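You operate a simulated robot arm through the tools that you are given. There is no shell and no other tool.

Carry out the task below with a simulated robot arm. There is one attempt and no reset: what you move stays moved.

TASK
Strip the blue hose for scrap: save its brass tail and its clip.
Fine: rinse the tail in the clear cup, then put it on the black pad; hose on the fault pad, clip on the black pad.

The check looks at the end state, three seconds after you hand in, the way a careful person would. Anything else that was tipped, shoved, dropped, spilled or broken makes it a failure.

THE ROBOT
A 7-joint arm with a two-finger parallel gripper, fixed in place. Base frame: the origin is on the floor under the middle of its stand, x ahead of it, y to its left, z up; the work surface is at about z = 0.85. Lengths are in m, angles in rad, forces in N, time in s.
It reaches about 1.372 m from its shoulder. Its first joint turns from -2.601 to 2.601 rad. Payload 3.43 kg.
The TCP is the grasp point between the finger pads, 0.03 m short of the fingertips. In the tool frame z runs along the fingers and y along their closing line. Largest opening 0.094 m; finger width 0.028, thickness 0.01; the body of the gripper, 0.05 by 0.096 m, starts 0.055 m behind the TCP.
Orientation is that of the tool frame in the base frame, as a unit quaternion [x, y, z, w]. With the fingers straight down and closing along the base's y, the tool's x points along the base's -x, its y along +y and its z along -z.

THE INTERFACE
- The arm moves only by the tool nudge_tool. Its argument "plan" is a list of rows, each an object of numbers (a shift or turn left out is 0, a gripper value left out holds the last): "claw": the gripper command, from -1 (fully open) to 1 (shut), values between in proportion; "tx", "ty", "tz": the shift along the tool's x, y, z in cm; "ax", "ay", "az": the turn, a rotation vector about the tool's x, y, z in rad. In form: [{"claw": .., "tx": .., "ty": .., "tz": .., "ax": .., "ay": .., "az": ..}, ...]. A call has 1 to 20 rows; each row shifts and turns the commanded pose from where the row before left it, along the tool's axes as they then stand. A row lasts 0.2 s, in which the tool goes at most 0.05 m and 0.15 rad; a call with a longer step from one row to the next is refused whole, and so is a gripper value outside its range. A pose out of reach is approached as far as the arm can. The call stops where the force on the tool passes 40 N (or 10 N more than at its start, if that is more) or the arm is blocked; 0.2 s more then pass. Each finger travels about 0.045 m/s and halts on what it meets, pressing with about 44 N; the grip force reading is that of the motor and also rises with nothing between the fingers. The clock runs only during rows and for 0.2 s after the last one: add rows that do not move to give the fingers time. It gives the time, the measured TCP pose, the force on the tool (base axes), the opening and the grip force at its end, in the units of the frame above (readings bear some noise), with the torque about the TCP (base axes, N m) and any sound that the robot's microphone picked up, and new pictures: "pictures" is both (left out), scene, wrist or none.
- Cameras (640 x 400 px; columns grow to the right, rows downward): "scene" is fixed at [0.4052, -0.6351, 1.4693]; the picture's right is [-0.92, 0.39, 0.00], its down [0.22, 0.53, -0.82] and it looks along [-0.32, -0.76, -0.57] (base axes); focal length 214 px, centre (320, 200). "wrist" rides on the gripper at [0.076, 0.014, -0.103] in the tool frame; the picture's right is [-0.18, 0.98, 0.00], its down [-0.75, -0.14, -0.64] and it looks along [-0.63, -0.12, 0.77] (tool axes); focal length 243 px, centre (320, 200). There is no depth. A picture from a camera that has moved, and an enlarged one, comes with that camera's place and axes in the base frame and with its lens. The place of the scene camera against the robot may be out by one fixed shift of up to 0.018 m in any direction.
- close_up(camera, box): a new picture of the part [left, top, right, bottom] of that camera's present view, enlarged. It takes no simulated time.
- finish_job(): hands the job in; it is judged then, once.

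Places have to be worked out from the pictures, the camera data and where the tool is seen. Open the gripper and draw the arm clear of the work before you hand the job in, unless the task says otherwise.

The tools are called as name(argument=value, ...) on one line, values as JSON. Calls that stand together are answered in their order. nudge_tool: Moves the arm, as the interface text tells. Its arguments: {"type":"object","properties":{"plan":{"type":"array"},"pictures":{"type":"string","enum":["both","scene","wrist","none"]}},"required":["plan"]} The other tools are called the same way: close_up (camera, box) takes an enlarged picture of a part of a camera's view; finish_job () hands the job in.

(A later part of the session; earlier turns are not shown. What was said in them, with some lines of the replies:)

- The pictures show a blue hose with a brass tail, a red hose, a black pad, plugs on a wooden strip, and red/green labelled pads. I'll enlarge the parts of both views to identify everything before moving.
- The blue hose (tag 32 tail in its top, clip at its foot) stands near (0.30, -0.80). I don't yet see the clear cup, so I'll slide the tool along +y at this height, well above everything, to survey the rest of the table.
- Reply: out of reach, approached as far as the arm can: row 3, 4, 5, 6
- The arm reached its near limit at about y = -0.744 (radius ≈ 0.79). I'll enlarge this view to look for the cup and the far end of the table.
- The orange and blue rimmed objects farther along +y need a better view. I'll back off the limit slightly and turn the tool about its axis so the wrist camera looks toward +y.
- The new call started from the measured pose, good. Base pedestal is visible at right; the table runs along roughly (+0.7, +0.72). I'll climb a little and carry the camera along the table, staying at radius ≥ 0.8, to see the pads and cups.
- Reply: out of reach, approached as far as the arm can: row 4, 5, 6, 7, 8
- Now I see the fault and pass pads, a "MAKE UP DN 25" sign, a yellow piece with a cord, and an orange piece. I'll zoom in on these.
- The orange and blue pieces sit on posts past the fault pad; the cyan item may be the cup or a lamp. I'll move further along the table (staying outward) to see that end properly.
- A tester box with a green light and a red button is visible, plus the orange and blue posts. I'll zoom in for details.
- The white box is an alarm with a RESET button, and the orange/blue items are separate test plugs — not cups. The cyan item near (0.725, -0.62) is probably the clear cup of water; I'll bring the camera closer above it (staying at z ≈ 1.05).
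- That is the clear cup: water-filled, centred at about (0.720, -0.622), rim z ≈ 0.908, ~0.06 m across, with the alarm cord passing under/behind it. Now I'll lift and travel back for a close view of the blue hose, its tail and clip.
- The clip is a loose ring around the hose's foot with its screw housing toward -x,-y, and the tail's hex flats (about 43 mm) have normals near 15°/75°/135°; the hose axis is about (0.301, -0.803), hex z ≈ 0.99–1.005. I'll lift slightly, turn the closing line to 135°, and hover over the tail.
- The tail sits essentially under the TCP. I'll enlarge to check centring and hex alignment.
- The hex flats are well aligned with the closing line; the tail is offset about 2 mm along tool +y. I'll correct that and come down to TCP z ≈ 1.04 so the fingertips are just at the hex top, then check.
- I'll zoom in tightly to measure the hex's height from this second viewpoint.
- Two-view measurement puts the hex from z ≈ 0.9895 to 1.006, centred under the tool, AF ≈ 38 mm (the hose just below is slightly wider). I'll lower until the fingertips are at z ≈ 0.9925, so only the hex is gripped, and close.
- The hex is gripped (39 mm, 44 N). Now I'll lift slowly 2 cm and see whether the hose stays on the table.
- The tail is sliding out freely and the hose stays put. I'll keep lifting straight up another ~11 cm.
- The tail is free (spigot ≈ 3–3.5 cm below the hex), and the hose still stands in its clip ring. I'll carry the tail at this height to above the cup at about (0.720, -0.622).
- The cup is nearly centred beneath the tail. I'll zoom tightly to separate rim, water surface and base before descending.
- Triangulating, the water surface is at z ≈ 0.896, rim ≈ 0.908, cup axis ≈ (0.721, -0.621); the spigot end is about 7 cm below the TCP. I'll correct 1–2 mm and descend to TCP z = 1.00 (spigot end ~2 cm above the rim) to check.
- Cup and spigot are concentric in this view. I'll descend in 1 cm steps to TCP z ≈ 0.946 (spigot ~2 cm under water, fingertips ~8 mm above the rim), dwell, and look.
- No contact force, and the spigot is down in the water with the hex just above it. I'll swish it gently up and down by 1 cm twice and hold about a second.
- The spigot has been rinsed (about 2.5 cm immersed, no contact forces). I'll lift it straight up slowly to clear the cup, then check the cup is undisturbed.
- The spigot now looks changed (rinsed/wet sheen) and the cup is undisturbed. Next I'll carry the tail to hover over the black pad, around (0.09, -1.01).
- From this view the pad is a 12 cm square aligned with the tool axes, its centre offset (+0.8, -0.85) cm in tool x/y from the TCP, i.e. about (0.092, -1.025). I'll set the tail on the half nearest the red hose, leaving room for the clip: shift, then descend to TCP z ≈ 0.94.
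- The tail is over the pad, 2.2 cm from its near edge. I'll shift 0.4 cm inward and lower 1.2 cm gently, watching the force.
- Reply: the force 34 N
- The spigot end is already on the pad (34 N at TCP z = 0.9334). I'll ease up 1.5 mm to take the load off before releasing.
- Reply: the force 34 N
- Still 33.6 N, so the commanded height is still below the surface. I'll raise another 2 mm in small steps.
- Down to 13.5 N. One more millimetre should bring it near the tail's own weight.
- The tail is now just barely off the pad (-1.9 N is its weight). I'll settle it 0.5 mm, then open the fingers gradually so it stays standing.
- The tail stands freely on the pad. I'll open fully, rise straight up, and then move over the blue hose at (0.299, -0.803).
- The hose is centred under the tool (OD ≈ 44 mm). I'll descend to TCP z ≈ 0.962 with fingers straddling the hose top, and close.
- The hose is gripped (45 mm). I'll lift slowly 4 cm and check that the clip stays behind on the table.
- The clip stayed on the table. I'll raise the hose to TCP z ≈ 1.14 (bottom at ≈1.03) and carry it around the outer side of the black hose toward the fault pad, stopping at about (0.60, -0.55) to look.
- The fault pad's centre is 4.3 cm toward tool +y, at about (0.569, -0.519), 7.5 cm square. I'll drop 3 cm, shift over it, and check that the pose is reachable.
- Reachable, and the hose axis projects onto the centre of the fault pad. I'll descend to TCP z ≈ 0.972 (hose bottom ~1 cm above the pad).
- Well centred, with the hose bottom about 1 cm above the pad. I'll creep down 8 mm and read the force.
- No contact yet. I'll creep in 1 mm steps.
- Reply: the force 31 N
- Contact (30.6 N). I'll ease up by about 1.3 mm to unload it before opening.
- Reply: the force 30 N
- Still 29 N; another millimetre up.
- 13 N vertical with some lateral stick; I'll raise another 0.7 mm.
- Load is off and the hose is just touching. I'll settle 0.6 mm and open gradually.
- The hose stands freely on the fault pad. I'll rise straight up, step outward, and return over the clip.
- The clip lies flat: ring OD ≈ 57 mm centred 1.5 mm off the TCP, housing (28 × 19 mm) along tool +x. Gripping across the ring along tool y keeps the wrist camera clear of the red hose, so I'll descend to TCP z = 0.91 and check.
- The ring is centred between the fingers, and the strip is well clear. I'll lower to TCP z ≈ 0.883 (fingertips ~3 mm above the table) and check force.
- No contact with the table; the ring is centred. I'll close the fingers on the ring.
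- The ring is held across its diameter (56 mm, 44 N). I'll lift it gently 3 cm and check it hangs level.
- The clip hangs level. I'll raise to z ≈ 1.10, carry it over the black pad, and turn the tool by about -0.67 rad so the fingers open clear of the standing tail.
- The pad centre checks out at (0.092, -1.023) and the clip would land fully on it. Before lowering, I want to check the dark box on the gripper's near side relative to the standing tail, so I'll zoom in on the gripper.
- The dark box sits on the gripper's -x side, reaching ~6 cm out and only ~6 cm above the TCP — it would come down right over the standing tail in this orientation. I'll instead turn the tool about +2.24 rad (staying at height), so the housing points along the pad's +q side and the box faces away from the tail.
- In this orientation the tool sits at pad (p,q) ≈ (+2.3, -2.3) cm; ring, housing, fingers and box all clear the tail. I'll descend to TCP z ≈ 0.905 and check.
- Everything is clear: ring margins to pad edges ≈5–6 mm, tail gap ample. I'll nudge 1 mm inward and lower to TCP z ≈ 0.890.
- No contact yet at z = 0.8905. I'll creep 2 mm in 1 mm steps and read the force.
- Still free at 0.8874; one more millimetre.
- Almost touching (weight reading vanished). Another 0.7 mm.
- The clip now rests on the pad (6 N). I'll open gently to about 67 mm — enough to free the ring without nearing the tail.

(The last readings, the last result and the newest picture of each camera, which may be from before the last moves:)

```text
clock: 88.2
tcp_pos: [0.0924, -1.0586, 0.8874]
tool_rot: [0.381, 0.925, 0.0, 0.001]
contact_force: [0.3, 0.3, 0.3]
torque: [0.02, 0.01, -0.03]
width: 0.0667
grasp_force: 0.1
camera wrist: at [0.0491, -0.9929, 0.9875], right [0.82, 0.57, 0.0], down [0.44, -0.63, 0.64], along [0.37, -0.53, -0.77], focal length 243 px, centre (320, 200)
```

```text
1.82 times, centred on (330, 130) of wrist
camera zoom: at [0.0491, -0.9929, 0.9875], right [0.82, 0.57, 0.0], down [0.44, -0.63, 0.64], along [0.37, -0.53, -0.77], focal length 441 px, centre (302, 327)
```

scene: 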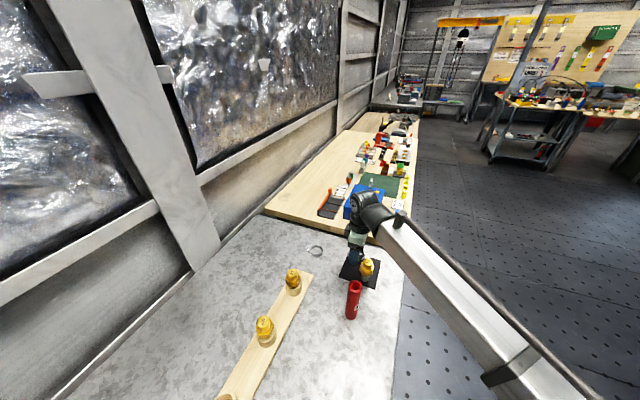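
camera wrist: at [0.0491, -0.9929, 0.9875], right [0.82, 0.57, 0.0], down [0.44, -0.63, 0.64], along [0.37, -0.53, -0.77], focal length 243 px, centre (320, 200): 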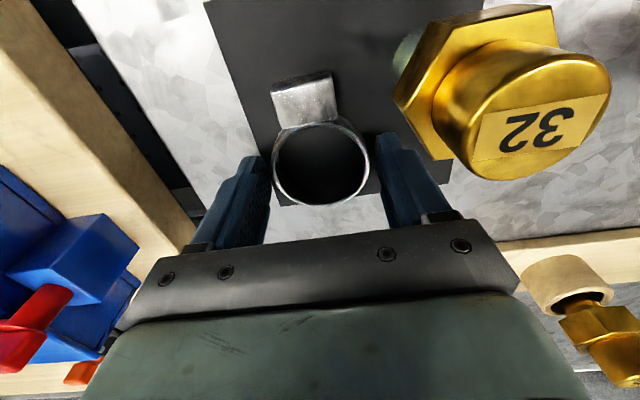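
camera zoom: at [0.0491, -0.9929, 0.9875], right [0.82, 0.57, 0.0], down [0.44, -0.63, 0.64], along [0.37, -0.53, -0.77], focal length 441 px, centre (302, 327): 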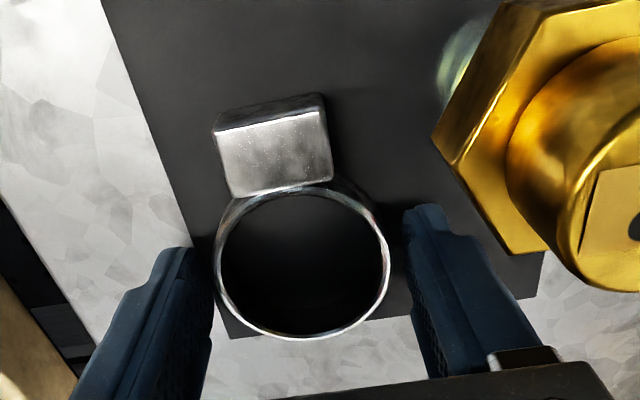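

The clip is released and lies flat on the pad. I'll withdraw straight up, slowly at first.

nudge_tool(plan=[{"tz": -0.5}, {"tz": -0.8}, {"tz": -1}, {"tz": -1.5}, {"tz": -2}, {"tz": -3}, {"tz": -4}, {"tz": -4}, {"tz": -4}, {"tz": -4}, {}])

close_up(camera="wrist", box=[200, 0, 480, 200])

close_up(camera="scene", box=[300, 220, 410, 320])

```text
clock: 90.6
tcp_pos: [0.093, -1.058, 1.1344]
tool_rot: [0.38, 0.925, 0.0, 0.0]
contact_force: [-0.6, 0.3, 1.1]
torque: [-0.01, -0.01, -0.01]
width: 0.0666
grasp_force: 0.0
camera wrist: at [0.0492, -0.9925, 1.2364], right [0.82, 0.57, 0.0], down [0.44, -0.63, 0.64], along [0.37, -0.53, -0.77], focal length 243 px, centre (320, 200)
```

scene: 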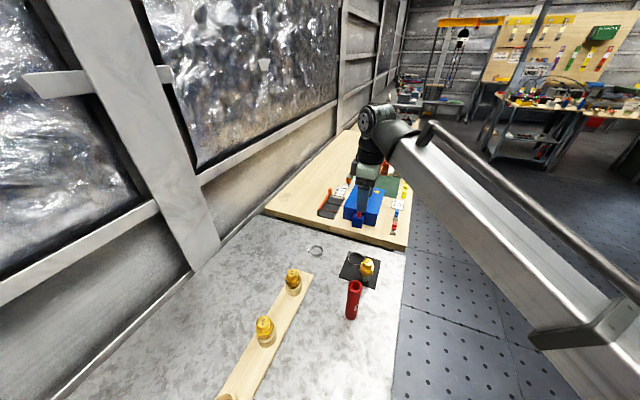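
wrist: 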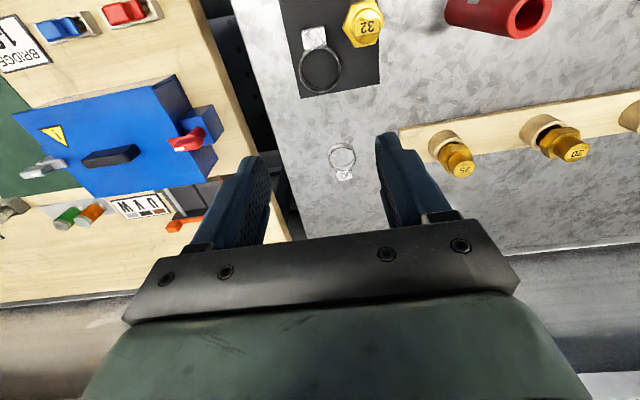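

```text
2.00 times, centred on (340, 100) of wrist
camera zoom: at [0.0492, -0.9925, 1.2364], right [0.82, 0.57, 0.0], down [0.44, -0.63, 0.64], along [0.37, -0.53, -0.77], focal length 485 px, centre (280, 400)
```

zoom: 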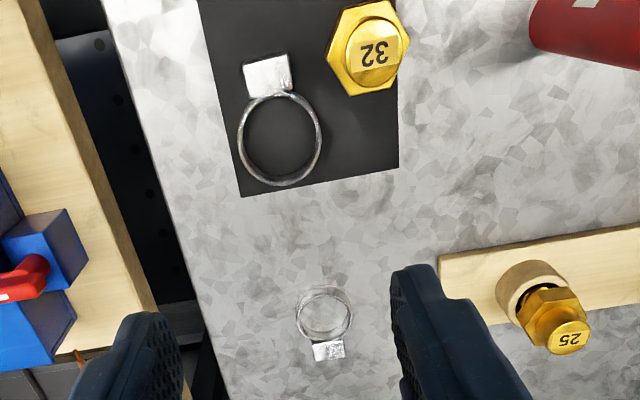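

```text
4.00 times, centred on (355, 270) of scene
camera zoom: at [0.4052, -0.6351, 1.4693], right [-0.92, 0.39, 0.0], down [0.22, 0.53, -0.82], along [-0.32, -0.76, -0.57], focal length 858 px, centre (180, -80)
```

zoom: 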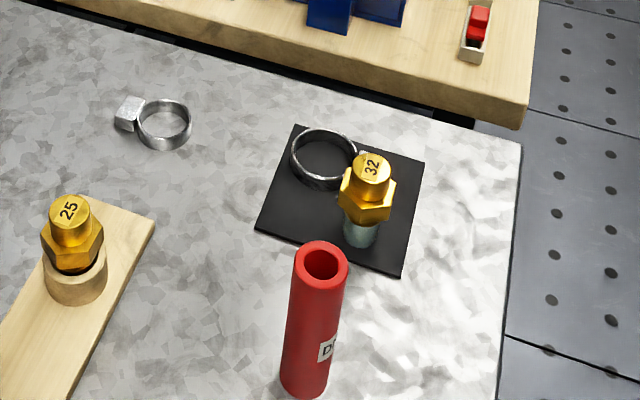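

Both the tail and clip sit on the black pad, with the other clip, red hose and strip undisturbed. I'll open fully and return to the starting pose, from which the wrist camera can check the fault pad and cup.

nudge_tool(plan=[{"claw": -1, "tz": -3.5}, {"tz": -3.5}, {"tx": -0.8, "ty": 3.68}, {"tx": -0.8, "ty": 3.68}, {"tx": -0.8, "ty": 3.68}, {"tx": -0.8, "ty": 3.68}, {"tx": -0.8, "ty": 3.68}, {"az": -0.131}, {"az": -0.131}, {"az": -0.131}, {"az": -0.131}, {"az": -0.131}, {"az": -0.131}, {}, {}])

close_up(camera="wrist", box=[330, 0, 640, 220])

close_up(camera="wrist", box=[140, 0, 440, 220])

close_up(camera="scene", box=[200, 220, 420, 400])

```text
clock: 93.8
tcp_pos: [0.2499, -0.9557, 1.2044]
tool_rot: [-0.004, 1.0, 0.0, 0.0]
contact_force: [0.2, 0.9, -1.0]
torque: [0.0, -0.04, -0.01]
width: 0.094
grasp_force: 0.0
camera wrist: at [0.175, -0.9402, 1.3054], right [0.18, 0.98, 0.0], down [0.75, -0.14, 0.64], along [0.63, -0.11, -0.77], focal length 243 px, centre (320, 200)
```

scene: 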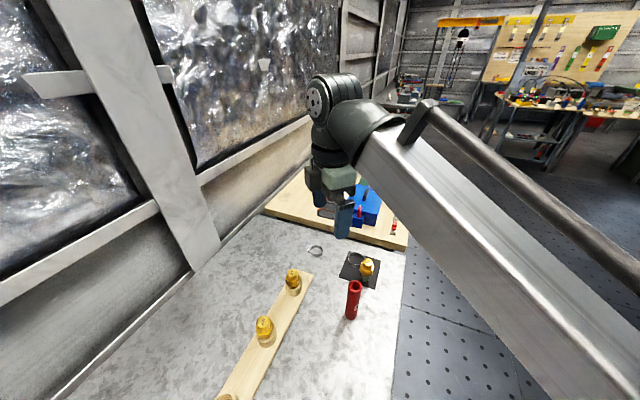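
wrist: 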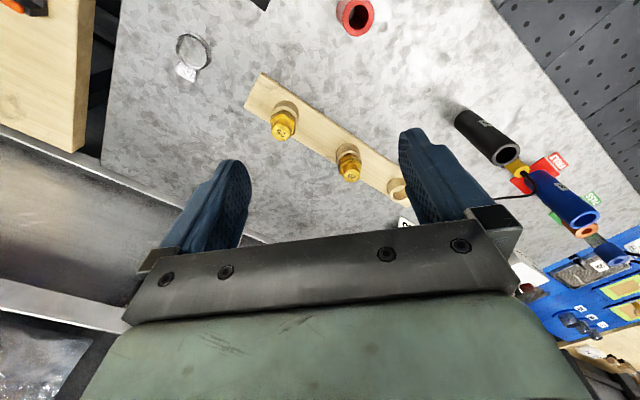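

```text
1.82 times, centred on (485, 110) of wrist
camera zoom: at [0.175, -0.9402, 1.3054], right [0.18, 0.98, 0.0], down [0.75, -0.14, 0.64], along [0.63, -0.11, -0.77], focal length 441 px, centre (20, 364)
```

zoom: 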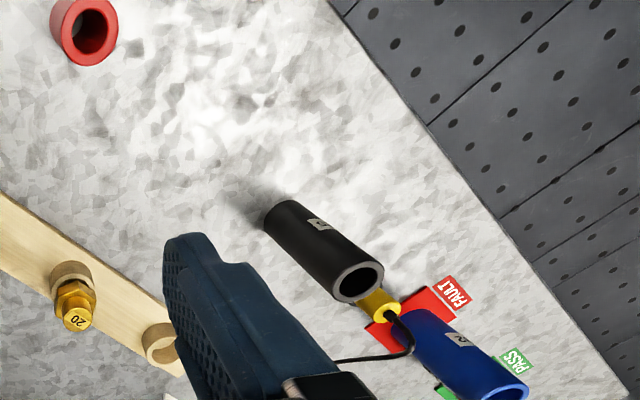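

```text
1.82 times, centred on (290, 110) of wrist
camera zoom: at [0.175, -0.9402, 1.3054], right [0.18, 0.98, 0.0], down [0.75, -0.14, 0.64], along [0.63, -0.11, -0.77], focal length 441 px, centre (374, 364)
```

zoom: 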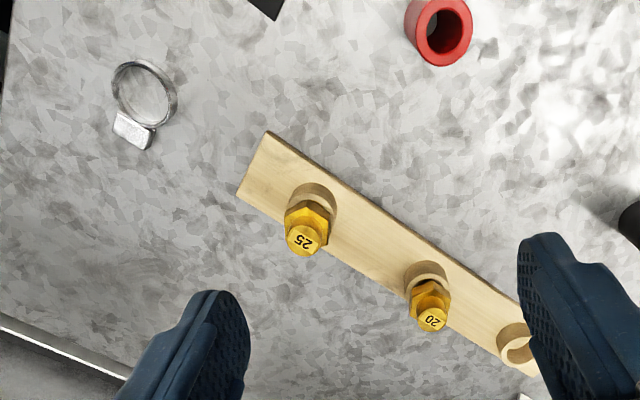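

```text
2.22 times, centred on (310, 310) of scene
camera zoom: at [0.4052, -0.6351, 1.4693], right [-0.92, 0.39, 0.0], down [0.22, 0.53, -0.82], along [-0.32, -0.76, -0.57], focal length 477 px, centre (342, -44)
```

zoom: 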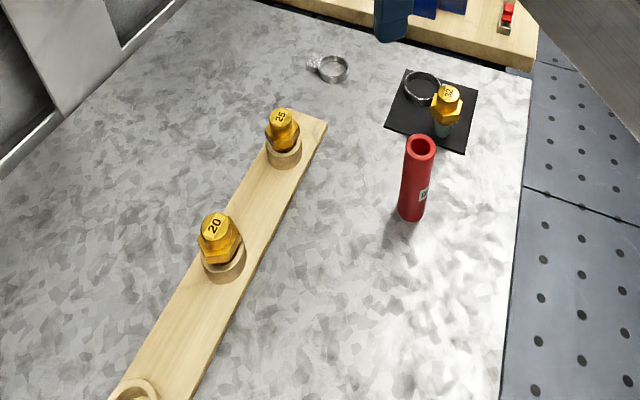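

The final check matches the task. The hose stands on the fault pad, and the rinsed tail and the clip are on the black pad. Everything else is as it was, and the gripper is open with the arm back at its start pose, so I'm handing in.

finish_job()

```text
The job is handed in.
```

The blue hose is stripped and I've handed the job in. The check's verdict hasn't come back to me.

- **Tail:** I pulled it from the hose and dipped the spigot about 3 cm into the clear cup for roughly two seconds, moving it up and down. It now stands on its spigot end on the black pad.
- **Clip:** It lies flat on the black pad beside the tail, a few millimetres inside the pad's edges.
- **Hose:** It stands upright in the middle of the fault pad.

The tail was standing steadily when I last looked, but it rests on a narrow base. In the last pictures the red and black hoses, the other clip, the wooden strip and the test plugs looked undisturbed. The cup was upright in the last view I had of it, when I set the hose down, and no alarm sounded. The gripper is open and the arm is back at its starting pose.
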